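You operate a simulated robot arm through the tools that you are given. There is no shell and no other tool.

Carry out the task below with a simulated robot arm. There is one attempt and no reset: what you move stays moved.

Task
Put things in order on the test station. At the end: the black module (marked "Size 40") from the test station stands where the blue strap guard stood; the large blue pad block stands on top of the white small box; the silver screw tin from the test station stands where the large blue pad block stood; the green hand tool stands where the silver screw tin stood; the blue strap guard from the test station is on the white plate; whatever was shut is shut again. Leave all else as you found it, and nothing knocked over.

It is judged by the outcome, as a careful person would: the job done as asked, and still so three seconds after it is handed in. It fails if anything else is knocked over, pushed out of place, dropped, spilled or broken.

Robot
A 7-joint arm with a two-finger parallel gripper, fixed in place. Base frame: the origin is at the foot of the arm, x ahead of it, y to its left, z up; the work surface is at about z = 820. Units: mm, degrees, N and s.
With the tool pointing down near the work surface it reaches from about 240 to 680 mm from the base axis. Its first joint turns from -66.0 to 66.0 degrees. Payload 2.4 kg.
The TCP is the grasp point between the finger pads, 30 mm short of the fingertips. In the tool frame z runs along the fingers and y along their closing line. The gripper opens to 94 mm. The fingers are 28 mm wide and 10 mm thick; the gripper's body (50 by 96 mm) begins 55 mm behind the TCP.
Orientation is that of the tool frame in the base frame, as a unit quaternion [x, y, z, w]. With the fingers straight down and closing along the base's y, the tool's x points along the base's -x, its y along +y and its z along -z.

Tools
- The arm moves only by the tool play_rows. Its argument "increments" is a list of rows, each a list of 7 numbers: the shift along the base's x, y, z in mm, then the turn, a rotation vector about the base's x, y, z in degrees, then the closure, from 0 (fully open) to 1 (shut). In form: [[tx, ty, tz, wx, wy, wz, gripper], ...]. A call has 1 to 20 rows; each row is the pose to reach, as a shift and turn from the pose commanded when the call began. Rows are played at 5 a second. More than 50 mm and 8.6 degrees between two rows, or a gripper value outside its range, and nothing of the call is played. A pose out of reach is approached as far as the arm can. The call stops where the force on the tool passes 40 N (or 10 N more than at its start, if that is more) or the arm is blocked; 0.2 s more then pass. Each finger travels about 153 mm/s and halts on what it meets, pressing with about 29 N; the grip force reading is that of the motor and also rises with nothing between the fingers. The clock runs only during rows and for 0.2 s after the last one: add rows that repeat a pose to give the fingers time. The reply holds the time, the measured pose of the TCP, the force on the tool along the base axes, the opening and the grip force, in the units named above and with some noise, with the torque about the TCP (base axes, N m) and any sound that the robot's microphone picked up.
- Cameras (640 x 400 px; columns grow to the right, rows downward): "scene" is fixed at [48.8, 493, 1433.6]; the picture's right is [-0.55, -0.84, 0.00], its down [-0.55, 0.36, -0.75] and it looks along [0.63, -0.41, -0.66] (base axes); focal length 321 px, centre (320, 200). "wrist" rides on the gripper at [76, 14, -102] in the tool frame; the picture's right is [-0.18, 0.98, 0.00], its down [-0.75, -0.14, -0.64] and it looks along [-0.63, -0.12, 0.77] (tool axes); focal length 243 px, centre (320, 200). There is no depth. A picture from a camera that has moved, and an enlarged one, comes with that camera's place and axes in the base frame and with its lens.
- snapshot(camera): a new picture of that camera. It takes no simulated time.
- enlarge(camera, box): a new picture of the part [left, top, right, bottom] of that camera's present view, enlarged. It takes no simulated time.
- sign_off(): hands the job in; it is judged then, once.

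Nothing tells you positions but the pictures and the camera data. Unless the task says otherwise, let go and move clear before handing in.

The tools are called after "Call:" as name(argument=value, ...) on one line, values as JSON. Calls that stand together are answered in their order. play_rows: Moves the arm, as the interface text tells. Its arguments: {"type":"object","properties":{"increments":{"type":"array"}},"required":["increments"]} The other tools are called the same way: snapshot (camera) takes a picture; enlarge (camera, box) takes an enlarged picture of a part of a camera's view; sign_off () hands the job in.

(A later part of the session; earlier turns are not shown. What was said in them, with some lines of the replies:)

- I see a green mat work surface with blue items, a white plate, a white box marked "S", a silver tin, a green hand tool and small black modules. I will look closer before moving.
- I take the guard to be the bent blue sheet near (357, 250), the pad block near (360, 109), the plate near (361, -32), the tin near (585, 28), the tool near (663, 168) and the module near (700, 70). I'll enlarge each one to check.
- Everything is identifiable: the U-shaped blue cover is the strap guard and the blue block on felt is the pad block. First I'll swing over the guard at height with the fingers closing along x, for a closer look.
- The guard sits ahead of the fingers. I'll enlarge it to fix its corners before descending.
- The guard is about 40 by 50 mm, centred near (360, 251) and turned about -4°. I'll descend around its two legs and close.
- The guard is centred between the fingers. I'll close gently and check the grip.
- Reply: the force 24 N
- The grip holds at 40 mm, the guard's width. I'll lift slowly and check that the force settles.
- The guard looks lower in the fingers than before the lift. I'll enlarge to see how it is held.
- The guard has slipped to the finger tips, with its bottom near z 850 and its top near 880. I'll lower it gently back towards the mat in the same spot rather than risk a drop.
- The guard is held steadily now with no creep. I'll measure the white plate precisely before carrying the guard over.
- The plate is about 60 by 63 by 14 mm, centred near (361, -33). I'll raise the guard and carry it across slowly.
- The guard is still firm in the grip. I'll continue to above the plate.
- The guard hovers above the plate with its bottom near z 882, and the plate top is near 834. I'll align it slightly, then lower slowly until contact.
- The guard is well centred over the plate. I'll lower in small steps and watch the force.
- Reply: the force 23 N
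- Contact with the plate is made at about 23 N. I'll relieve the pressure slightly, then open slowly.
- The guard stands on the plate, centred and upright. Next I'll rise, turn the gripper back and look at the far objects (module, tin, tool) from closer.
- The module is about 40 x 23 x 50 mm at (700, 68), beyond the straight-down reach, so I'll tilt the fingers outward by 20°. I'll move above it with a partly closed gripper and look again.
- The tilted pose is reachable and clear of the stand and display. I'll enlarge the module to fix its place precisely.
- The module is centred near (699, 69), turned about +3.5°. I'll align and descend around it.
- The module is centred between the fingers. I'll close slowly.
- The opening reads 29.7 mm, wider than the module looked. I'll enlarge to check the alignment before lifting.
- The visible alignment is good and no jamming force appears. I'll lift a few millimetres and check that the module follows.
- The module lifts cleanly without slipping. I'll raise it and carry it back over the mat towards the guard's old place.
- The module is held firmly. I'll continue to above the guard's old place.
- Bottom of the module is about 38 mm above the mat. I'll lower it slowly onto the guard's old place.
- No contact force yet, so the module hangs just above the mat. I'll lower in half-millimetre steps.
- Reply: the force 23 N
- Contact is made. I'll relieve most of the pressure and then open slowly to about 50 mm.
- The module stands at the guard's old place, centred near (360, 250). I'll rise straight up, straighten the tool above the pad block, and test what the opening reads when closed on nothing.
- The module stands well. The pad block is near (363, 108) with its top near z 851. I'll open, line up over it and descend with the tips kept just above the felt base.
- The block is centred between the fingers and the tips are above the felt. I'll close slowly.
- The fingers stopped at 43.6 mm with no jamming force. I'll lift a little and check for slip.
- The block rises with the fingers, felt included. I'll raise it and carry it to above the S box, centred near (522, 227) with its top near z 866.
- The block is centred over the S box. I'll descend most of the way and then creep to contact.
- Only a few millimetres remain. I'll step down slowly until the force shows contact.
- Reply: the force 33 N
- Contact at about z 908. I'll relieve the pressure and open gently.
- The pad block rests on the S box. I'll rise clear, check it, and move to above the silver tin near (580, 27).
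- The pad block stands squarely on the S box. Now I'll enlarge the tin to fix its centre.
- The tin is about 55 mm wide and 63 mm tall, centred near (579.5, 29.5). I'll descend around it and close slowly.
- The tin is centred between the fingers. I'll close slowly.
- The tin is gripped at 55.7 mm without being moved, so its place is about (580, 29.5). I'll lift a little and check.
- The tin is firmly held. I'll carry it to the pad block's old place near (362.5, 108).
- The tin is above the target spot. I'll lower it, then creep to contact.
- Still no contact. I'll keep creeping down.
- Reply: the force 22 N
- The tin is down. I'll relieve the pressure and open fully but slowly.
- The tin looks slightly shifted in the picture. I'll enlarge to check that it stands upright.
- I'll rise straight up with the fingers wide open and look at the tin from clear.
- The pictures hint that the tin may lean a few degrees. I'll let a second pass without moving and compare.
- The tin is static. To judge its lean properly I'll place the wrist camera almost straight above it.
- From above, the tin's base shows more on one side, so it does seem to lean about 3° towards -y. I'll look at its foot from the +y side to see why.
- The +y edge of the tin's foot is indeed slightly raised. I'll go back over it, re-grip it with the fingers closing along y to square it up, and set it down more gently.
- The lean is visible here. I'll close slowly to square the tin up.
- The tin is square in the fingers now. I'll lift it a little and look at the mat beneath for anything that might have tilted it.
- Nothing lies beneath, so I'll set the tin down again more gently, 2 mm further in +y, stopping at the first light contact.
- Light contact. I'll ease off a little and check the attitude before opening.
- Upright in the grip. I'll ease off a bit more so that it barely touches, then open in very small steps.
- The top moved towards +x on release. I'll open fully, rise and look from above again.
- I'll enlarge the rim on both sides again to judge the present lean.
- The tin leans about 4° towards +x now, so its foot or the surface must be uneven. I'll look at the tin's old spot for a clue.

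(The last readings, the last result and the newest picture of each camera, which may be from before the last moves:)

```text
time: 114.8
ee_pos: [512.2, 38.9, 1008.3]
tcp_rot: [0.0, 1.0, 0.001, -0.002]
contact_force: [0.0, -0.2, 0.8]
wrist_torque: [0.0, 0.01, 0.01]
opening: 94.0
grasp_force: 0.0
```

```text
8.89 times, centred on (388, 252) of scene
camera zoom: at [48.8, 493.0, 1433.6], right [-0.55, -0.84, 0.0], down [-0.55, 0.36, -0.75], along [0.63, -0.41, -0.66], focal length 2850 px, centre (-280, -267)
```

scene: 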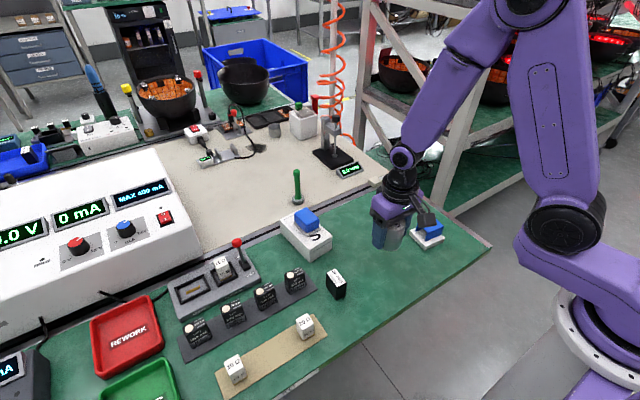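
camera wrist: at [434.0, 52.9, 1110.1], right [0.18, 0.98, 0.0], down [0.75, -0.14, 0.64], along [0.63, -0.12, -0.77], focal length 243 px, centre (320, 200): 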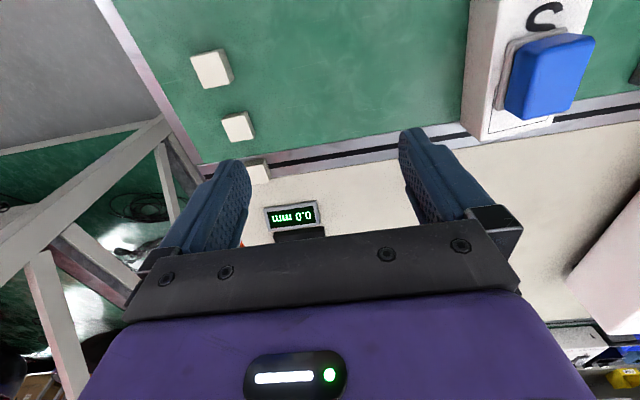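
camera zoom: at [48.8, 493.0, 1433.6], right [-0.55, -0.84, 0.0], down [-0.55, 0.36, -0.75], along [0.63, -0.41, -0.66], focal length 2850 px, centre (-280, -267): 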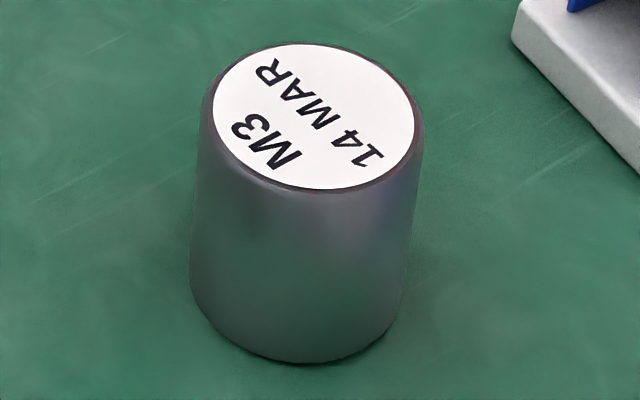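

The old spot shows nothing unusual. I'll try a light press on the centre of the tin's top with closed fingertips to seat it flat.

Call:
play_rows(increments=[[-20, 9, -5, 0, 0, 0, 0.3], [-40, 18, -10, 0, 0, 0, 0.7], [-60, 27, -18, 0, 0, 0, 1], [-80, 36, -28, 0, 0, 0, 1], [-100, 45, -38, 0, 0, 0, 1], [-118, 54, -48, 0, 0, 0, 1], [-132, 61, -56, 0, 0, 0, 1], [-142, 65, -62, 0, 0, 0, 1], [-145.5, 66.5, -68, 0, 0, 0, 1], [-145.5, 66.5, -76, 0, 0, 0, 1], [-145.5, 66.5, -83, 0, 0, 0, 1], [-145.5, 66.5, -87, 0, 0, 0, 1], [-145.5, 66.5, -89, 0, 0, 0, 1], [-145.5, 66.5, -89, 0, 0, 0, 1]])

Call:
snapshot(camera="wrist")

Call:
enlarge(camera="scene", box=[355, 215, 425, 285])

```text
time: 117.8
ee_pos: [364.7, 107.2, 919.4]
tcp_rot: [0.0, 1.0, 0.0, 0.0]
contact_force: [0.4, 0.4, 0.8]
wrist_torque: [0.0, 0.03, 0.01]
opening: 0.0
grasp_force: 29.0
```

```text
taken
camera wrist: at [288.6, 120.2, 1021.6], right [0.18, 0.98, 0.0], down [0.75, -0.14, 0.64], along [0.63, -0.12, -0.77], focal length 243 px, centre (320, 200)
```

wrist: 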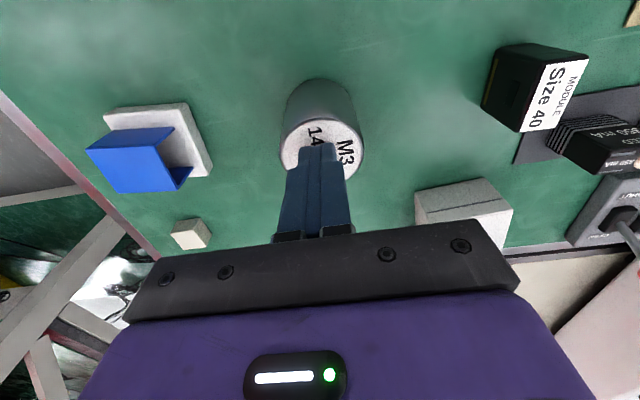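

```text
5.71 times, centred on (390, 250) of scene
camera zoom: at [48.8, 493.0, 1433.6], right [-0.55, -0.84, 0.0], down [-0.55, 0.36, -0.75], along [0.63, -0.41, -0.66], focal length 1832 px, centre (-80, -86)
```

zoom: 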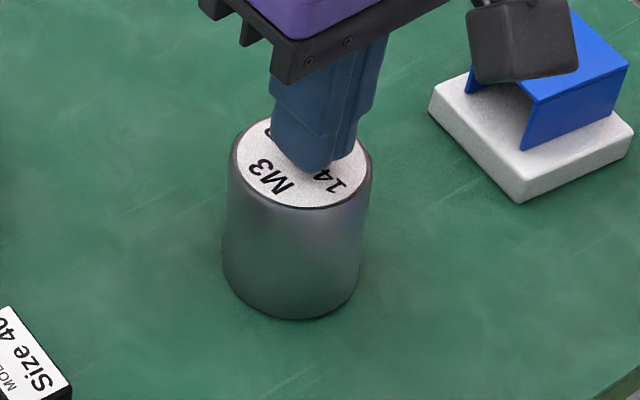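

Call:
play_rows(increments=[[0, 0, -1, 0, 0, 0, 1], [0, 0, -2, 0, 0, 0, 1], [0, 0, -3, 0, 0, 0, 1], [0, 0, -3, 0, 0, 0, 1]])

Call:
play_rows(increments=[[0, 0, -0.7, 0, 0, 0, 1], [0, 0, -1.4, 0, 0, 0, 1], [0, 0, -1.4, 0, 0, 0, 1]])

```text
time: 118.8
ee_pos: [364.6, 107.1, 916.2]
tcp_rot: [0.0, 1.0, 0.0, 0.0]
contact_force: [0.2, 0.0, -1.0]
wrist_torque: [0.04, 0.03, 0.0]
opening: 0.1
grasp_force: 29.1
```

```text
time: 119.6
ee_pos: [364.4, 108.5, 914.8]
tcp_rot: [0.0, 1.0, 0.0, 0.0]
contact_force: [-0.2, -0.5, 0.1]
wrist_torque: [-0.02, 0.01, -0.04]
opening: 0.0
grasp_force: 28.9
```

Call:
play_rows(increments=[[0, 0, -0.7, 0, 0, 0, 1], [0, 0, -1.2, 0, 0, 0, 1], [0, 0, -1.2, 0, 0, 0, 1]])

Call:
enlarge(camera="scene", box=[365, 230, 410, 275])

```text
time: 120.4
ee_pos: [365.0, 107.4, 914.2]
tcp_rot: [0.0, 1.0, 0.0, 0.0]
contact_force: [-0.2, -0.3, -0.1]
wrist_torque: [-0.01, 0.0, -0.01]
opening: 0.1
grasp_force: 28.8
```

```text
8.89 times, centred on (388, 252) of scene
camera zoom: at [48.8, 493.0, 1433.6], right [-0.55, -0.84, 0.0], down [-0.55, 0.36, -0.75], along [0.63, -0.41, -0.66], focal length 2850 px, centre (-280, -267)
```

zoom: 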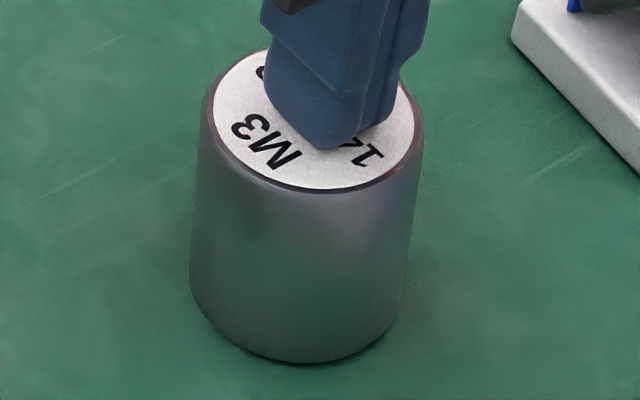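

Call:
play_rows(increments=[[0, 0, -0.6, 0, 0, 0, 1], [0, 0, -1, 0, 0, 0, 1], [0, 0, -1, 0, 0, 0, 1]])

```text
time: 121.2
ee_pos: [364.7, 107.2, 914.3]
tcp_rot: [0.0, 1.0, 0.0, 0.0]
contact_force: [-3.0, -1.0, 21.0]
wrist_torque: [-0.04, 0.2, 0.04]
opening: 0.0
grasp_force: 29.1
```

Call:
enlarge(camera="scene", box=[365, 230, 410, 275])

Call:
enlarge(camera="wrist", box=[260, 60, 390, 190])

```text
8.89 times, centred on (388, 252) of scene
camera zoom: at [48.5, 492.9, 1433.6], right [-0.55, -0.84, 0.0], down [-0.55, 0.36, -0.75], along [0.63, -0.41, -0.66], focal length 2850 px, centre (-280, -267)
```

zoom: 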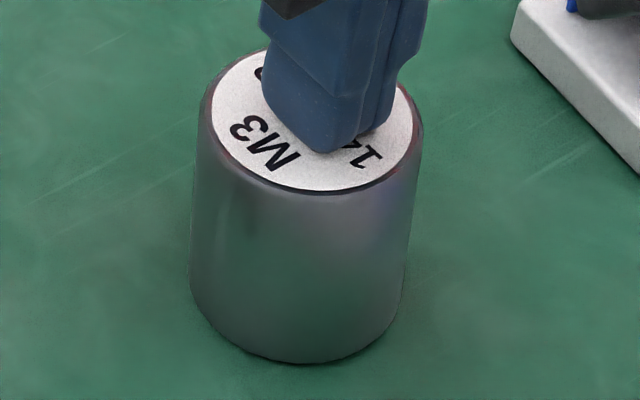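

```text
3.08 times, centred on (325, 125) of wrist
camera zoom: at [288.3, 120.2, 1015.5], right [0.18, 0.98, 0.0], down [0.75, -0.14, 0.64], along [0.63, -0.12, -0.77], focal length 746 px, centre (305, 431)
```

zoom: 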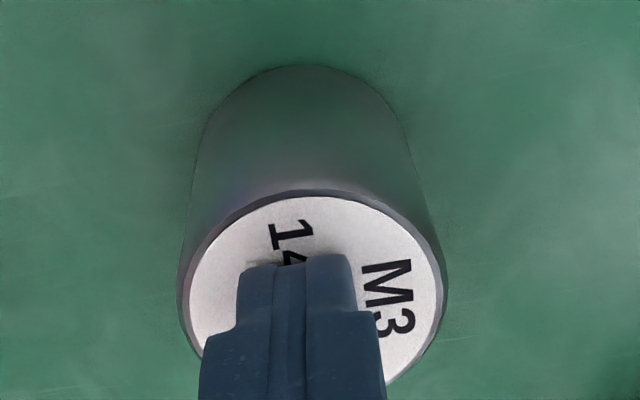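

The press changed little, so the tin's own foot seems slightly uneven; it stands steadily. I'll lift off and check it once more from the same view as before.

Call:
play_rows(increments=[[0, 0, 3, 0, 0, 0, 1], [0, 0, 12, 0, 0, 0, 1], [0, 0, 30, 0, 0, 0, 1], [5, -2, 55, 0, 0, 0, 0.8], [20, -5, 57, 0, 0, 0, 0.5], [38, -8, 57, 0, 0, 0, 0.2], [49.5, -8.5, 57, 0, 0, 0, 0], [49.5, -8.5, 57, 0, 0, 0, 0]])

Call:
enlarge(camera="wrist", box=[260, 0, 380, 75])

Call:
enlarge(camera="scene", box=[365, 230, 410, 275])

```text
time: 123.0
ee_pos: [415.3, 98.7, 969.7]
tcp_rot: [0.001, 1.0, 0.0, -0.001]
contact_force: [-0.4, 0.2, -0.3]
wrist_torque: [0.01, 0.02, 0.01]
opening: 94.0
grasp_force: 0.1
```

```text
5.33 times, centred on (320, 38) of wrist
camera zoom: at [338.2, 111.1, 1072.4], right [0.18, 0.98, 0.0], down [0.75, -0.14, 0.64], along [0.63, -0.12, -0.77], focal length 1294 px, centre (320, 1067)
```

zoom: 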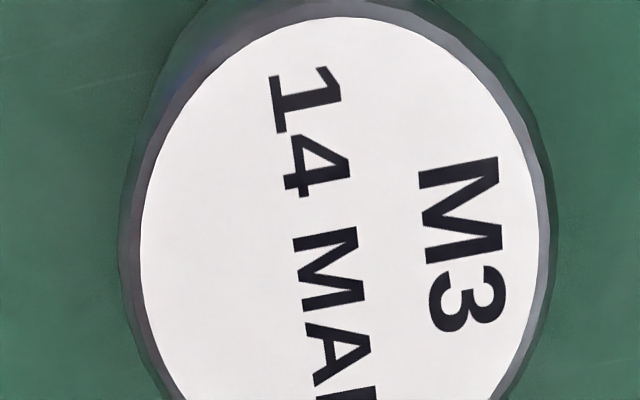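

```text
8.89 times, centred on (388, 252) of scene
camera zoom: at [48.8, 493.0, 1433.6], right [-0.55, -0.84, 0.0], down [-0.55, 0.36, -0.75], along [0.63, -0.41, -0.66], focal length 2850 px, centre (-280, -267)
```

zoom: 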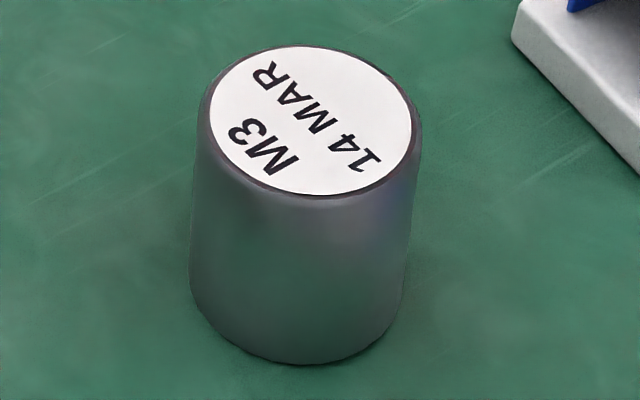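

The tin stands steadily at about (362, 106). Now for the green hand tool near (663, 166): I'll move in front of it at height for a close look.

Call:
play_rows(increments=[[10, 2, 20, 0, 0, 0, 0], [28, 8, 40, 0, 0, 0, 0], [46, 15, 45, 0, 0, 0, 0], [64, 22, 45, 0, 0, 0, 0], [82, 30, 45, 0, 0, 0, 0], [100, 37, 45, 0, 0, 0, 0], [118, 44, 45, 0, 0, 0, 0], [136, 51, 45, 0, 0, 0, 0], [152, 57, 45, 0, 0, 0, 0], [164, 61, 45, 0, 0, 0, 0], [171, 63, 45, 0, 0, 0, 0], [171, 63, 45, 0, 0, 0, 0]])

Call:
snapshot(camera="wrist")

Call:
enlarge(camera="wrist", box=[250, 100, 400, 230])

Call:
enlarge(camera="scene", box=[270, 155, 330, 215])

```text
time: 125.6
ee_pos: [585.6, 161.1, 1015.6]
tcp_rot: [0.0, 1.0, 0.0, 0.0]
contact_force: [-0.8, -0.3, -0.9]
wrist_torque: [0.01, -0.05, -0.04]
opening: 94.0
grasp_force: 0.1
```

```text
taken
camera wrist: at [509.3, 174.3, 1118.0], right [0.18, 0.98, 0.0], down [0.75, -0.14, 0.64], along [0.63, -0.12, -0.77], focal length 243 px, centre (320, 200)
```

wrist: 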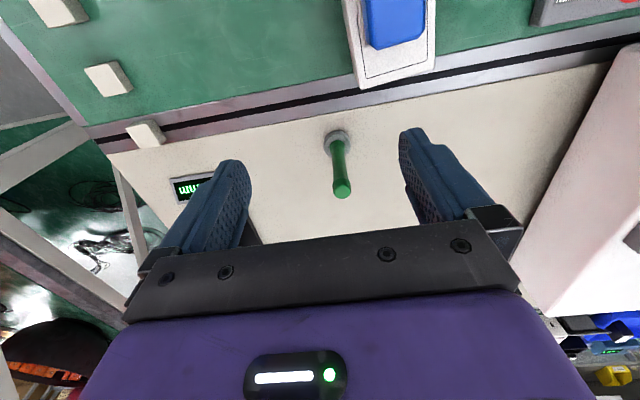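

```text
3.08 times, centred on (325, 165) of wrist
camera zoom: at [509.3, 174.3, 1118.0], right [0.18, 0.98, 0.0], down [0.75, -0.14, 0.64], along [0.63, -0.12, -0.77], focal length 746 px, centre (305, 308)
```

zoom: 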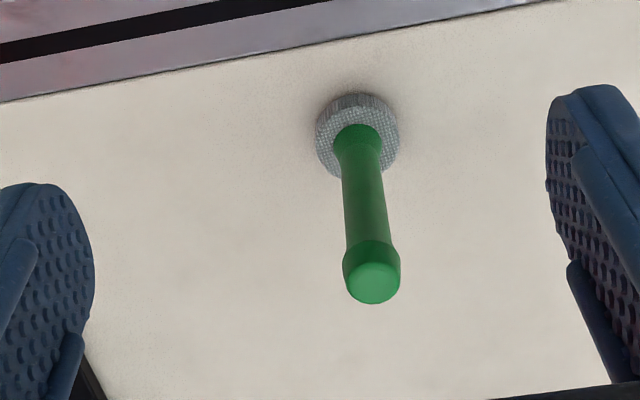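

```text
6.67 times, centred on (300, 185) of scene
camera zoom: at [48.8, 493.0, 1433.6], right [-0.55, -0.84, 0.0], down [-0.55, 0.36, -0.75], along [0.63, -0.41, -0.66], focal length 2138 px, centre (453, 300)
```

zoom: 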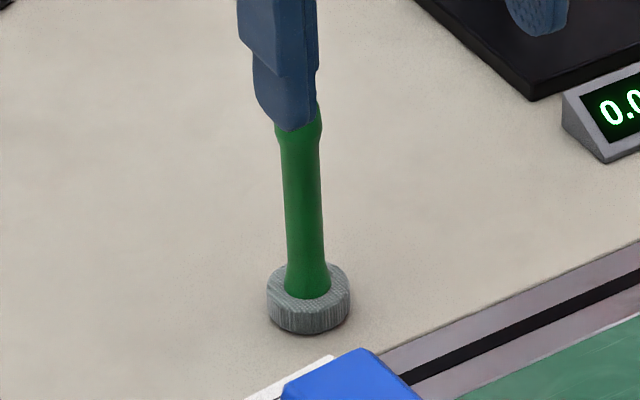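

The tool stands at about (659.5, 169): a 16 mm handle up to z 929 on a knurled foot. I'll tilt the fingers outward 20° again and hover over it.

Call:
play_rows(increments=[[8, 1, 0, 0, -5, 0, 0.1], [20, 2, 0, 0, -10, 0, 0.2], [34, 4, 0, 0, -15, 0, 0.3], [48, 6, -5, 0, -20, 0, 0.36], [60, 7, -12, 0, -20, 0, 0.36], [69, 8, -20, 0, -20, 0, 0.36], [74.5, 8, -28, 0, -20, 0, 0.36], [74.5, 8, -28, 0, -20, 0, 0.36]])

Call:
snapshot(camera="wrist")

Call:
enlarge(camera="wrist", box=[240, 30, 420, 190])

Call:
enlarge(camera="scene", box=[260, 130, 350, 215])

```text
time: 127.4
ee_pos: [659.0, 169.7, 987.8]
tcp_rot: [0.001, 0.985, -0.001, 0.174]
contact_force: [0.7, 0.3, 0.4]
wrist_torque: [0.01, 0.0, -0.04]
opening: 60.3
grasp_force: 0.0
```

```text
taken
camera wrist: at [552.0, 182.0, 1057.2], right [0.17, 0.98, 0.06], down [0.49, -0.14, 0.86], along [0.85, -0.12, -0.5], focal length 243 px, centre (320, 200)
```

wrist: 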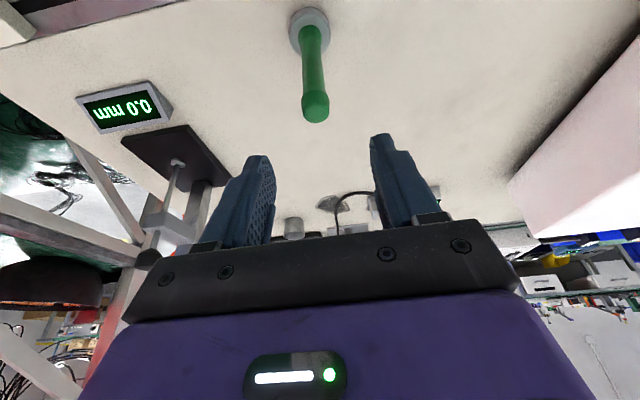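

```text
2.50 times, centred on (330, 110) of wrist
camera zoom: at [552.0, 182.0, 1057.2], right [0.17, 0.98, 0.06], down [0.49, -0.14, 0.86], along [0.85, -0.12, -0.5], focal length 606 px, centre (295, 425)
```

zoom: 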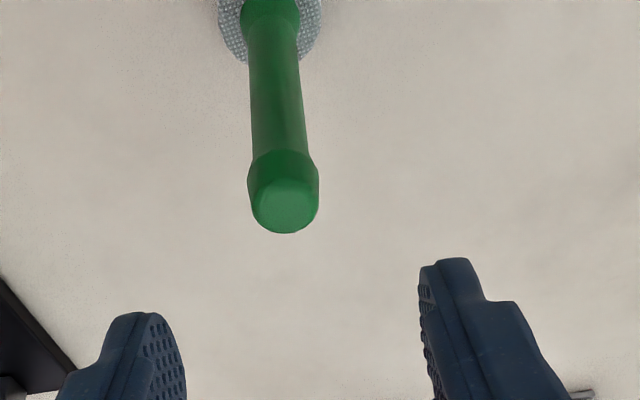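

```text
4.71 times, centred on (305, 172) of scene
camera zoom: at [48.8, 493.0, 1433.6], right [-0.55, -0.84, 0.0], down [-0.55, 0.36, -0.75], along [0.63, -0.41, -0.66], focal length 1509 px, centre (391, 329)
```

zoom: 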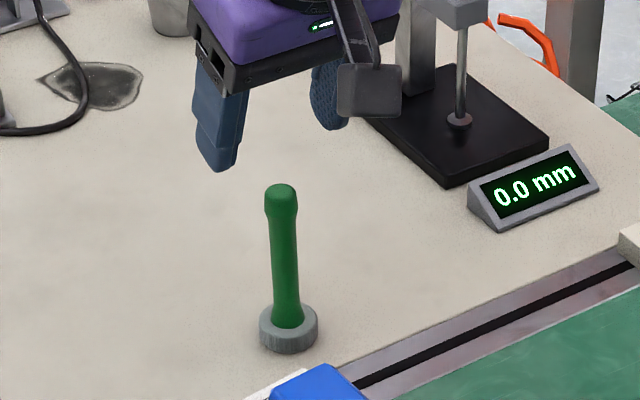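

The fingers straddle the tool's axis. I'll descend to mid-handle height, keeping the palm clear of the tool's top.

Call:
play_rows(increments=[[0, 0, -12, 0, 0, 0, 0.36], [0, 0, -28, 0, 0, 0, 0.36], [0, 0, -44, 0, 0, 0, 0.36], [0, 0, -60, 0, 0, 0, 0.36], [0, 0, -75, 0, 0, 0, 0.36], [0, 0, -88, 0, 0, 0, 0.36], [0, 0, -96, 0, 0, 0, 0.36], [0, 0, -100, 0, 0, 0, 0.36], [0, 0, -100, 0, 0, 0, 0.36]])

Call:
snapshot(camera="wrist")

Call:
enlarge(camera="scene", box=[260, 140, 350, 215])

```text
time: 129.4
ee_pos: [659.8, 169.3, 887.8]
tcp_rot: [0.0, 0.985, 0.0, 0.173]
contact_force: [-0.3, 0.7, 0.4]
wrist_torque: [0.02, 0.02, 0.0]
opening: 60.4
grasp_force: 0.0
```

```text
taken
camera wrist: at [552.3, 181.7, 956.8], right [0.17, 0.98, 0.06], down [0.49, -0.14, 0.86], along [0.85, -0.12, -0.51], focal length 243 px, centre (320, 200)
```

wrist: 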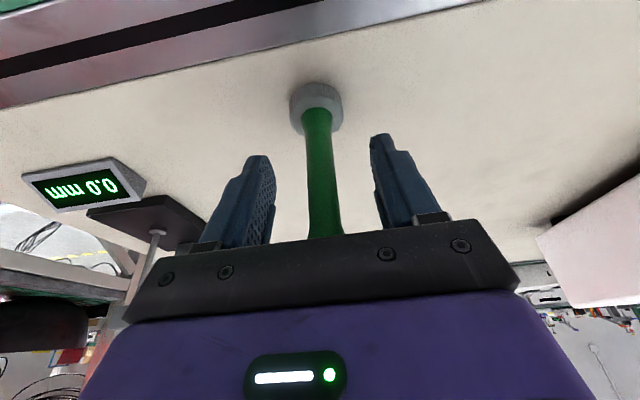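

```text
5.33 times, centred on (305, 178) of scene
camera zoom: at [48.8, 493.0, 1433.6], right [-0.55, -0.84, 0.0], down [-0.55, 0.36, -0.75], along [0.63, -0.41, -0.66], focal length 1710 px, centre (400, 320)
```

zoom: 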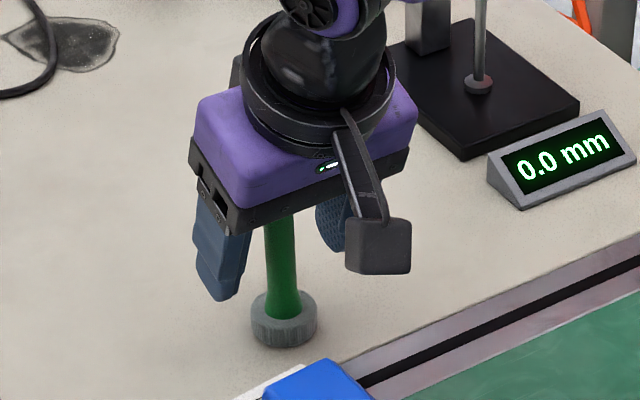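

The handle is between the fingers with the palm clear. I'll close slowly.

Call:
play_rows(increments=[[0, 0, 0, 0, 0, 0, 0.5], [0, 0, 0, 0, 0, 0, 0.6], [0, 0, 0, 0, 0, 0, 0.67], [0, 0, 0, 0, 0, 0, 0.72], [0, 0, 0, 0, 0, 0, 0.75], [0, 0, 0, 0, 0, 0, 0.77], [0, 0, 0, 0, 0, 0, 0.79], [0, 0, 0, 0, 0, 0, 0.81], [0, 0, 0, 0, 0, 0, 0.83], [0, 0, 0, 0, 0, 0, 0.85], [0, 0, 0, 0, 0, 0, 0.9], [0, 0, 0, 0, 0, 0, 1], [0, 0, 0, 0, 0, 0, 1]])

Call:
snapshot(camera="wrist")

Call:
enlarge(camera="scene", box=[260, 140, 350, 215])

```text
time: 132.2
ee_pos: [659.3, 169.0, 886.6]
tcp_rot: [0.0, 0.985, 0.0, 0.174]
contact_force: [-0.2, 1.3, 0.1]
wrist_torque: [0.03, 0.0, -0.01]
opening: 21.0
grasp_force: 29.3
```

```text
taken
camera wrist: at [552.2, 181.8, 957.0], right [0.17, 0.98, 0.06], down [0.49, -0.14, 0.86], along [0.85, -0.12, -0.51], focal length 243 px, centre (320, 200)
```

wrist: 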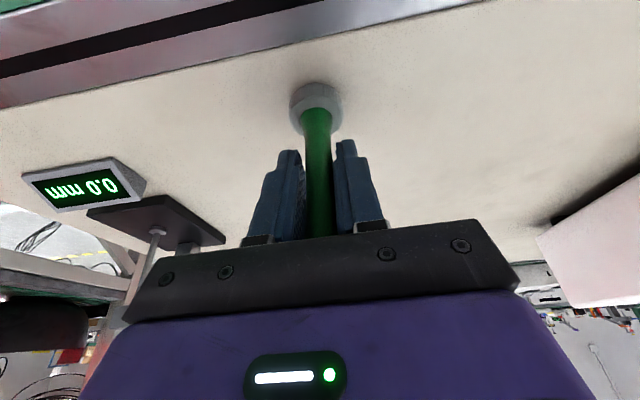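

```text
5.33 times, centred on (305, 178) of scene
camera zoom: at [48.8, 493.0, 1433.6], right [-0.55, -0.84, 0.0], down [-0.55, 0.36, -0.75], along [0.63, -0.41, -0.66], focal length 1710 px, centre (400, 320)
```

zoom: 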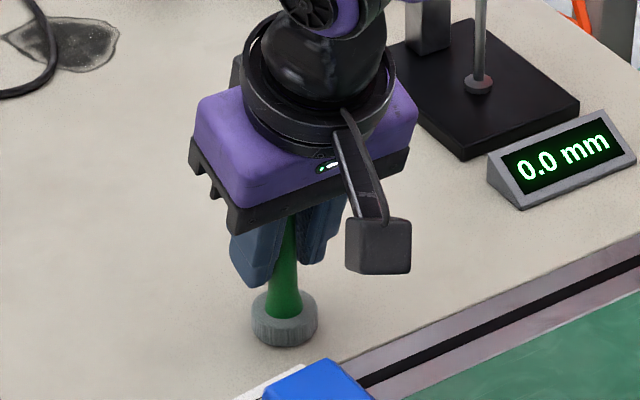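

The handle is gripped. I'll lift slightly and check that the tool hangs straight.

Call:
play_rows(increments=[[0, 0, 1, 0, 0, 0, 1], [0, 0, 3, 0, 0, 0, 1], [0, 0, 6, 0, 0, 0, 1], [0, 0, 10, 0, 0, 0, 1], [0, 0, 15, 0, 0, 0, 1], [0, 0, 15, 0, 0, 0, 1]])

Call:
enlarge(camera="wrist", box=[250, 60, 390, 240])

Call:
enlarge(camera="scene", box=[270, 145, 350, 215])

```text
time: 133.6
ee_pos: [659.6, 170.0, 902.7]
tcp_rot: [0.0, 0.985, 0.0, 0.173]
contact_force: [0.6, -0.3, -0.9]
wrist_torque: [0.0, -0.01, 0.01]
opening: 21.0
grasp_force: 29.1
```

```text
2.22 times, centred on (320, 150) of wrist
camera zoom: at [552.7, 182.6, 972.1], right [0.17, 0.98, 0.06], down [0.49, -0.14, 0.86], along [0.85, -0.12, -0.51], focal length 539 px, centre (320, 311)
```

zoom: 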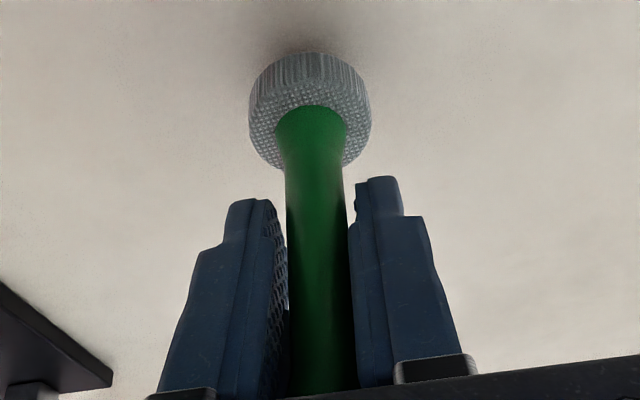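

```text
5.71 times, centred on (310, 180) of scene
camera zoom: at [48.8, 493.0, 1433.6], right [-0.55, -0.84, 0.0], down [-0.55, 0.36, -0.75], along [0.63, -0.41, -0.66], focal length 1832 px, centre (377, 314)
```

zoom: 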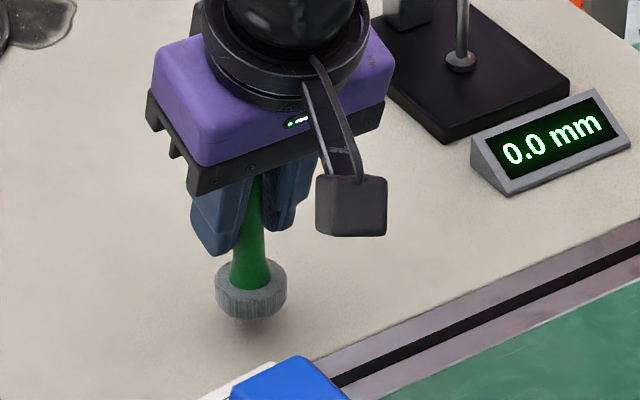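

The tool hangs straight. I'll carry it slowly to the tin's old place near (580, 29.5).

Call:
play_rows(increments=[[0, 0, 6, 0, 0, 0, 1], [0, 0, 14, 0, 0, 0, 1], [0, 0, 21, 0, 0, 0, 1], [-2, -4, 25, 0, 0, 0, 1], [-6, -11, 25, 0, 0, 0, 1], [-12, -21, 25, 0, 0, 0, 1], [-19, -33, 25, 0, 0, 0, 1], [-26, -46, 25, 0, 0, 0, 1], [-33, -59, 25, 0, 0, 0, 1], [-41, -72, 25, 0, 0, 0, 1], [-48, -85, 25, 0, 0, 0, 1], [-55, -98, 25, 0, 0, 0, 1], [-63, -111, 25, 0, 0, 0, 1], [-69, -122, 25, 0, 0, 0, 1], [-74, -131, 25, 0, 0, 0, 1], [-77, -137, 25, 0, 0, 0, 1], [-79, -139.5, 25, 0, 0, 0, 1], [-79, -139.5, 25, 0, 0, 0, 1]])

Call:
snapshot(camera="wrist")

Call:
enlarge(camera="scene", box=[300, 140, 400, 230])

```text
time: 137.4
ee_pos: [581.0, 30.2, 926.8]
tcp_rot: [0.0, 0.985, 0.0, 0.173]
contact_force: [-0.2, -0.4, -0.7]
wrist_torque: [0.01, -0.05, 0.0]
opening: 21.2
grasp_force: 29.4
```

```text
taken
camera wrist: at [474.6, 42.6, 997.0], right [0.17, 0.98, 0.06], down [0.49, -0.14, 0.86], along [0.85, -0.12, -0.51], focal length 243 px, centre (320, 200)
```

wrist: 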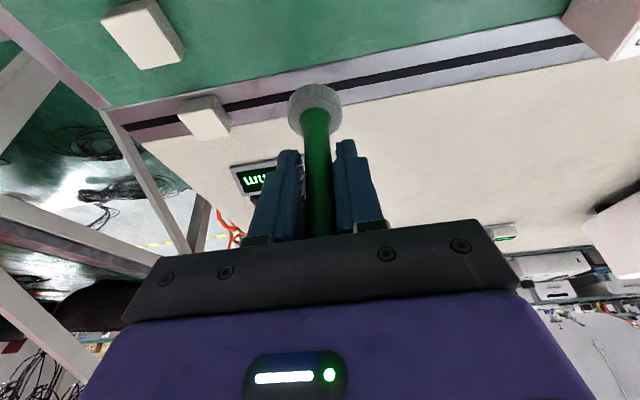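

```text
4.44 times, centred on (350, 185) of scene
camera zoom: at [48.8, 493.0, 1433.6], right [-0.55, -0.84, 0.0], down [-0.55, 0.36, -0.75], along [0.63, -0.41, -0.66], focal length 1425 px, centre (187, 267)
```

zoom: 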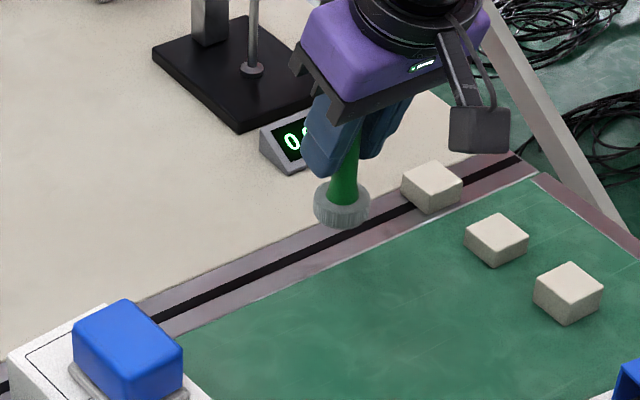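

Call:
play_rows(increments=[[0, 0, -5, 0, 0, 0, 1], [0, 0, -12, 0, 0, 0, 1], [0, 0, -20, 0, 0, 0, 1], [0, 0, -27, 0, 0, 0, 1], [0, 0, -33, 0, 0, 0, 1], [0, 0, -36, 0, 0, 0, 1], [0, 0, -37.5, 0, 0, 0, 1], [0, 0, -37.5, 0, 0, 0, 1]])

Call:
enlarge(camera="scene", box=[320, 160, 390, 220])

Call:
enlarge(camera="wrist", box=[250, 60, 390, 240])

```text
time: 139.2
ee_pos: [580.8, 29.8, 889.3]
tcp_rot: [0.0, 0.985, 0.0, 0.174]
contact_force: [-0.3, 0.5, -0.8]
wrist_torque: [0.0, 0.0, 0.0]
opening: 20.7
grasp_force: 29.1
```

```text
6.67 times, centred on (355, 190) of scene
camera zoom: at [48.8, 493.0, 1433.6], right [-0.55, -0.84, 0.0], down [-0.55, 0.36, -0.75], along [0.63, -0.41, -0.66], focal length 2138 px, centre (87, 267)
```

zoom: 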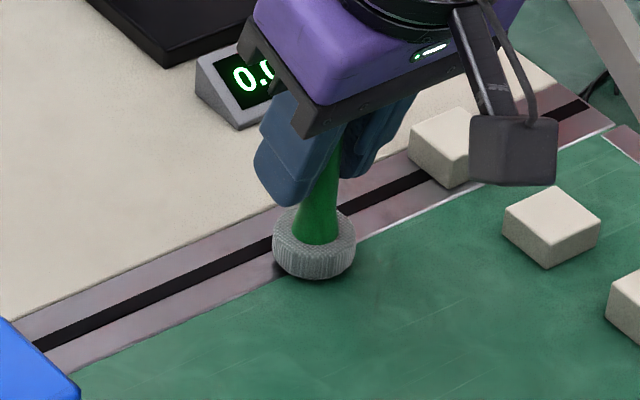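

```text
2.22 times, centred on (320, 150) of wrist
camera zoom: at [473.6, 42.7, 959.1], right [0.17, 0.98, 0.06], down [0.49, -0.14, 0.86], along [0.85, -0.12, -0.51], focal length 539 px, centre (320, 311)
```

zoom: 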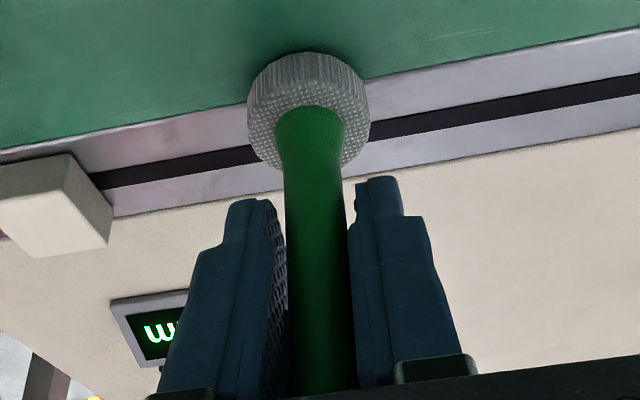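

Call:
play_rows(increments=[[0, 0, -0.7, 0, 0, 0, 1], [0, 0, -1.4, 0, 0, 0, 1], [0, 0, -1.4, 0, 0, 0, 1]])

Call:
play_rows(increments=[[0, 0, -0.4, 0, 0, 0, 1], [0, 0, -0.7, 0, 0, 0, 1], [0, 0, -0.7, 0, 0, 0, 1]])

```text
time: 140.0
ee_pos: [580.2, 30.1, 888.9]
tcp_rot: [0.0, 0.985, 0.001, 0.173]
contact_force: [0.0, -0.3, -1.3]
wrist_torque: [0.01, 0.02, 0.01]
opening: 21.4
grasp_force: 29.0
```

```text
time: 140.8
ee_pos: [581.2, 29.7, 887.6]
tcp_rot: [0.0, 0.985, 0.0, 0.173]
contact_force: [0.3, 0.0, -0.9]
wrist_torque: [-0.03, 0.02, -0.01]
opening: 20.9
grasp_force: 29.3
```

Call:
play_rows(increments=[[0, 0, -0.3, 0, 0, 0, 1], [0, 0, -0.6, 0, 0, 0, 1], [0, 0, -0.6, 0, 0, 0, 1]])

```text
time: 141.6
ee_pos: [580.9, 29.5, 888.5]
tcp_rot: [0.0, 0.985, 0.0, 0.172]
contact_force: [-0.3, -0.8, -0.4]
wrist_torque: [-0.02, -0.01, 0.0]
opening: 20.9
grasp_force: 29.1
```

Call:
play_rows(increments=[[0, 0, -0.3, 0, 0, 0, 1], [0, 0, -0.5, 0, 0, 0, 1], [0, 0, -0.5, 0, 0, 0, 1]])

```text
time: 142.4
ee_pos: [581.0, 29.5, 887.9]
tcp_rot: [0.0, 0.985, 0.0, 0.174]
contact_force: [-0.5, -0.2, 1.7]
wrist_torque: [0.0, 0.05, 0.01]
opening: 21.1
grasp_force: 29.0
```

Light contact (about 2.5 N). I'll open in very small steps.

Call:
play_rows(increments=[[0, 0, 0, 0, 0, 0, 0.85], [0, 0, 0, 0, 0, 0, 0.79], [0, 0, 0, 0, 0, 0, 0.775], [0, 0, 0, 0, 0, 0, 0.77], [0, 0, 0, 0, 0, 0, 0.765], [0, 0, 0, 0, 0, 0, 0.76], [0, 0, 0, 0, 0, 0, 0.755], [0, 0, 0, 0, 0, 0, 0.75], [0, 0, 0, 0, 0, 0, 0.74], [0, 0, 0, 0, 0, 0, 0.73], [0, 0, 0, 0, 0, 0, 0.71], [0, 0, 0, 0, 0, 0, 0.71]])

Call:
enlarge(camera="wrist", box=[250, 60, 390, 240])

Call:
enlarge(camera="scene", box=[320, 160, 390, 220])

```text
time: 145.0
ee_pos: [580.0, 28.8, 886.9]
tcp_rot: [-0.001, 0.985, 0.0, 0.174]
contact_force: [-0.8, 0.2, -0.4]
wrist_torque: [-0.01, 0.0, 0.0]
opening: 27.3
grasp_force: 0.0
```

```text
2.22 times, centred on (320, 150) of wrist
camera zoom: at [473.6, 42.7, 956.7], right [0.17, 0.98, 0.06], down [0.49, -0.14, 0.86], along [0.85, -0.12, -0.51], focal length 539 px, centre (320, 311)
```

zoom: 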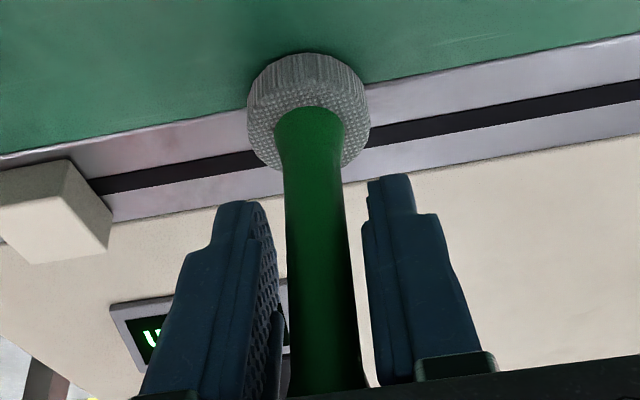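

```text
6.67 times, centred on (355, 190) of scene
camera zoom: at [48.8, 493.0, 1433.6], right [-0.55, -0.84, 0.0], down [-0.55, 0.36, -0.75], along [0.63, -0.41, -0.66], focal length 2138 px, centre (87, 267)
```

zoom: 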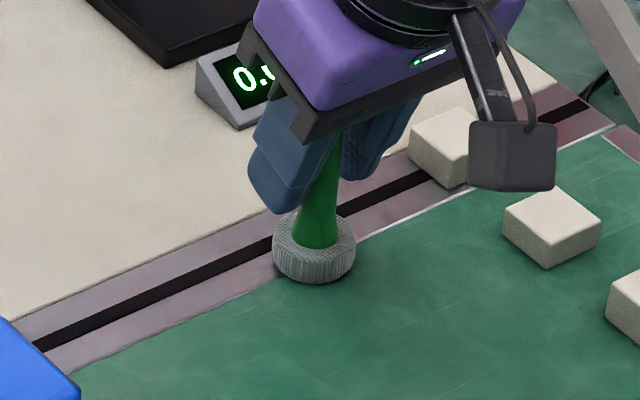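

The tool stands on its foot. I'll open wider and rise straight up past its top.

Call:
play_rows(increments=[[0, 0, 0, 0, 0, 0, 0.65], [0, 0, 0, 0, 0, 0, 0.55], [0, 0, 0, 0, 0, 0, 0.42], [0, 0, 0, 0, 0, 0, 0.36], [0, 0, 4, 0, 0, 0, 0.36], [0, 0, 12, 0, 0, 0, 0.36], [0, 0, 25, 0, 0, 0, 0.36], [0, 0, 42, 0, 0, 0, 0.36], [0, 0, 62, 0, 0, 0, 0.36], [0, 0, 85, 0, 0, 0, 0.36], [0, 0, 110, 0, 0, 0, 0.36], [0, 0, 125, 0, 0, 0, 0.36], [0, 0, 125, 0, 0, 0, 0.36]])

Call:
snapshot(camera="wrist")

Call:
snapshot(camera="scene")

Call:
enlarge(camera="scene", box=[320, 150, 400, 220])

```text
time: 147.8
ee_pos: [581.0, 30.5, 1011.7]
tcp_rot: [-0.001, 0.985, 0.0, 0.172]
contact_force: [0.1, 0.5, 0.2]
wrist_torque: [-0.01, 0.03, 0.01]
opening: 60.2
grasp_force: 0.2
```

```text
taken
camera wrist: at [474.1, 43.2, 1081.0], right [0.17, 0.98, 0.06], down [0.49, -0.14, 0.86], along [0.85, -0.12, -0.51], focal length 243 px, centre (320, 200)
```

wrist: 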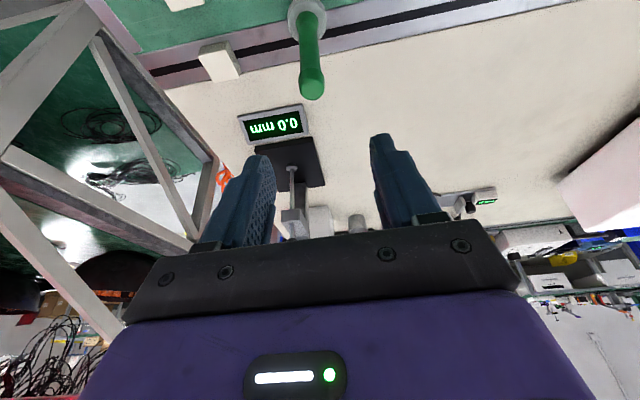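

```text
taken
```

scene: 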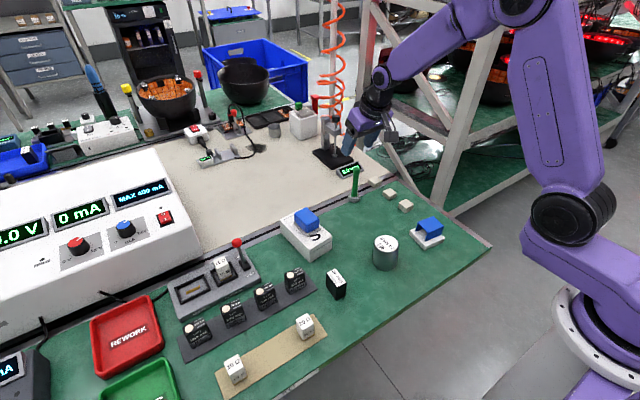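

```text
5.71 times, centred on (360, 185) of scene
camera zoom: at [48.8, 493.0, 1433.6], right [-0.55, -0.84, 0.0], down [-0.55, 0.36, -0.75], along [0.63, -0.41, -0.66], focal length 1832 px, centre (91, 286)
```

zoom: 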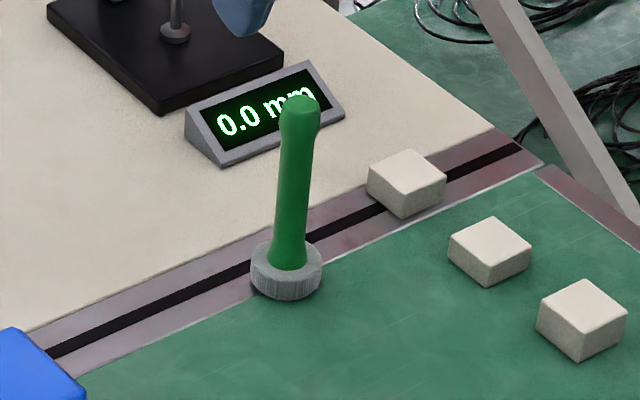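

The tool stands upright on the tin's old place. I'll move the arm clear and review every object.

Call:
play_rows(increments=[[-15, 0, 8, 0, 5, 0, 0.3], [-32, 0, 16, 0, 10, 0, 0.2], [-50, 0, 24, 0, 15, 0, 0.1], [-68, 0, 30, 0, 20, 0, 0], [-86, 0, 34, 0, 20, 0, 0], [-104, 0, 38, 0, 20, 0, 0], [-122, 0, 42, 0, 20, 0, 0], [-140, 0, 46, 0, 20, 0, 0], [-155, 0, 50, 0, 20, 0, 0], [-155, 0, 50, 0, 20, 0, 0]])

Call:
snapshot(camera="wrist")

Call:
enlarge(camera="scene", box=[260, 170, 460, 310])

Call:
enlarge(camera="scene", box=[360, 225, 415, 280])

Call:
enlarge(camera="scene", box=[270, 195, 345, 265])

```text
time: 150.0
ee_pos: [425.4, 30.4, 1059.8]
tcp_rot: [0.001, 1.0, 0.0, 0.0]
contact_force: [-0.1, -0.6, -0.4]
wrist_torque: [-0.01, -0.01, 0.03]
opening: 94.2
grasp_force: 0.1
```

```text
taken
camera wrist: at [349.4, 42.8, 1162.7], right [0.18, 0.98, 0.0], down [0.75, -0.14, 0.64], along [0.63, -0.12, -0.77], focal length 243 px, centre (320, 200)
```

wrist: 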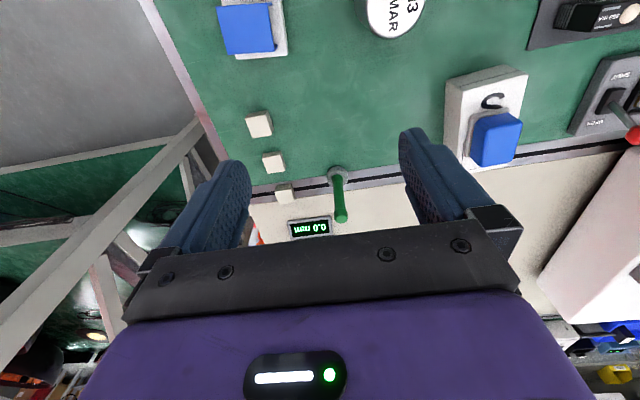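

```text
2.86 times, centred on (360, 240) of scene
camera zoom: at [48.8, 493.0, 1433.6], right [-0.55, -0.84, 0.0], down [-0.55, 0.36, -0.75], along [0.63, -0.41, -0.66], focal length 916 px, centre (206, 86)
```

zoom: 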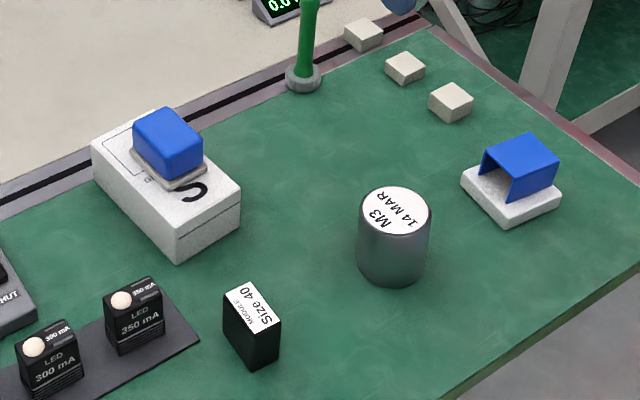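

```text
7.27 times, centred on (388, 252) of scene
camera zoom: at [48.8, 493.0, 1433.6], right [-0.55, -0.84, 0.0], down [-0.55, 0.36, -0.75], along [0.63, -0.41, -0.66], focal length 2332 px, centre (-171, -182)
```

zoom: 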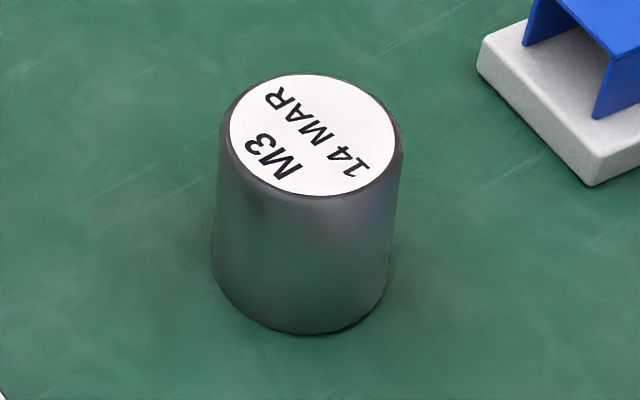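

```text
5.71 times, centred on (308, 230) of scene
camera zoom: at [48.8, 493.0, 1433.6], right [-0.55, -0.84, 0.0], down [-0.55, 0.36, -0.75], along [0.63, -0.41, -0.66], focal length 1832 px, centre (391, 29)
```

zoom: 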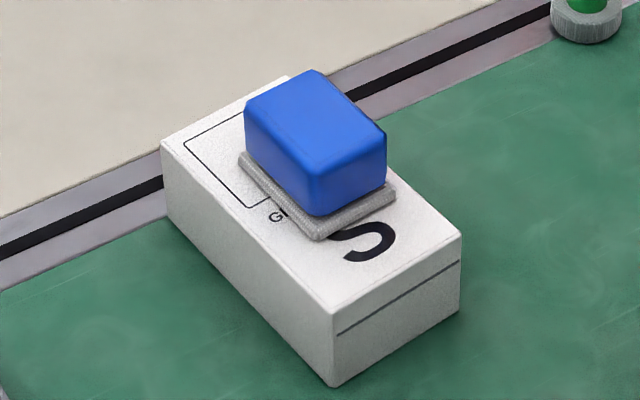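

Everything is in its place: guard on the plate, module at the guard's spot, pad block on the S box, tin at the pad's spot, tool at the tin's spot. I'll back the arm off to its starting pose, let a few seconds pass and check that nothing changes.

Call:
play_rows(increments=[[-12, 12, 4, 0, 0, 0, 0], [-25, 25, 8, 0, 0, 0, 0], [-38, 38, 12, 0, 0, 0, 0], [-51, 50, 16, 0, 0, 0, 0], [-64, 60, 20, 0, 0, 0, 0], [-64, 60, 20, 0, 0, 0, 0], [-64, 60, 20, 0, 0, 0, 0], [-64, 60, 20, 0, 0, 0, 0], [-64, 60, 20, 0, 0, 0, 0], [-64, 60, 20, 0, 0, 0, 0], [-64, 60, 20, 0, 0, 0, 0], [-64, 60, 20, 0, 0, 0, 0], [-64, 60, 20, 0, 0, 0, 0], [-64, 60, 20, 0, 0, 0, 0], [-64, 60, 20, 0, 0, 0, 0]])

Call:
snapshot(camera="scene")

Call:
snapshot(camera="wrist")

Call:
enlarge(camera="scene", box=[260, 150, 460, 310])

Call:
enlarge(camera="scene", box=[360, 225, 415, 280])

```text
time: 153.2
ee_pos: [361.0, 89.5, 1082.1]
tcp_rot: [0.0, 1.0, -0.001, 0.0]
contact_force: [-0.4, -0.7, 0.4]
wrist_torque: [0.0, 0.0, -0.02]
opening: 94.1
grasp_force: 0.0
```

```text
taken
```

scene: 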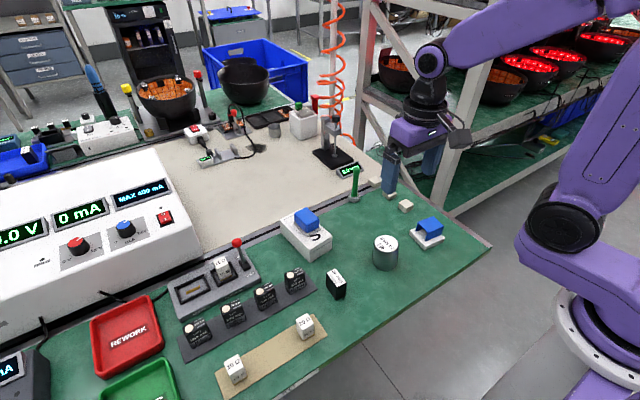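

```text
taken
camera wrist: at [285.8, 102.7, 1183.9], right [0.18, 0.98, 0.0], down [0.75, -0.14, 0.64], along [0.63, -0.12, -0.77], focal length 243 px, centre (320, 200)
```

wrist: 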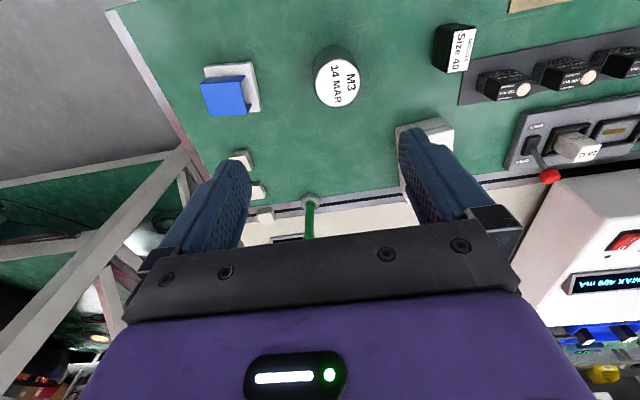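

```text
2.50 times, centred on (360, 230) of scene
camera zoom: at [48.8, 493.0, 1433.6], right [-0.55, -0.84, 0.0], down [-0.55, 0.36, -0.75], along [0.63, -0.41, -0.66], focal length 802 px, centre (220, 125)
```

zoom: 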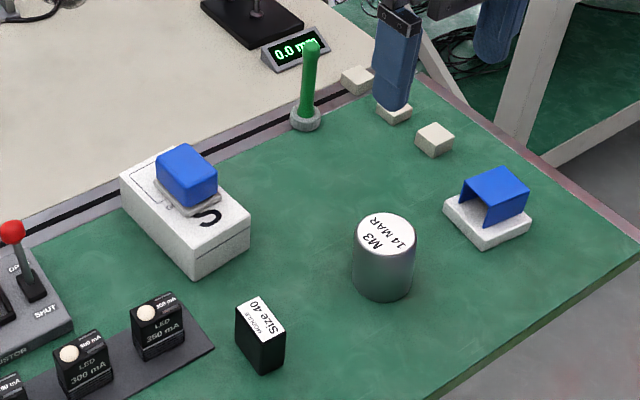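

```text
7.27 times, centred on (388, 252) of scene
camera zoom: at [48.8, 493.0, 1433.6], right [-0.55, -0.84, 0.0], down [-0.55, 0.36, -0.75], along [0.63, -0.41, -0.66], focal length 2332 px, centre (-171, -182)
```

zoom: 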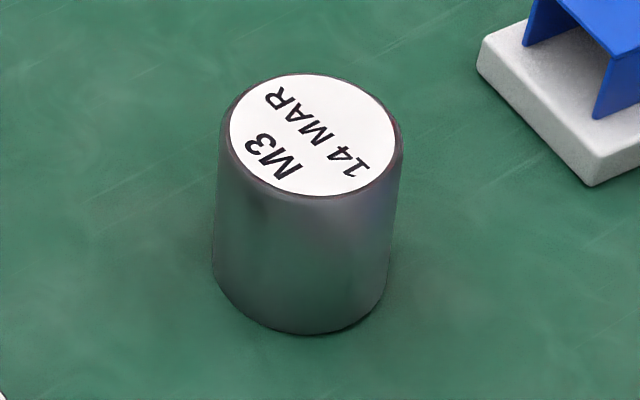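

All five items are where the task asks, and nothing has changed over the last three seconds. The gripper is open and clear, and nothing was opened. The tin leans by about 4°, for a reason I couldn't find, but it stands steadily at the pad block's old place. I'm handing in.

Call:
sign_off()

```text
The job is handed in.
```

I've handed the job in. All five items were moved as asked, and nothing shifted in the last three seconds I watched.

| Item | Now stands | Condition |
|---|---|---|
| Blue strap guard | On the white plate | Upright and centred |
| Black module ("Size 40") | Where the strap guard stood | Upright, within about 1 mm |
| Large blue pad block | On top of the white box marked "S" | Level, about 5 mm in from one edge |
| Silver screw tin | Where the pad block stood | Steady, but leaning about 4°, and roughly 2 mm off the pad block's old centre |
| Green hand tool | Where the tin stood | Upright |

**The tin's lean:** it leaned on release both times I set it down, the second time very gently. I saw nothing on the mat beneath it, and a light press on its top did not flatten it. I couldn't find the cause, but it stayed still for about 30 seconds after the press.

**The guard:** it slipped to the fingertips on the first lift. I lowered it close to the mat, saw it was holding, and carried it over without dropping it.

I didn't open anything, so everything that was shut is still shut. I saw nothing else knocked over or moved. The arm is back at its starting pose with the gripper open.
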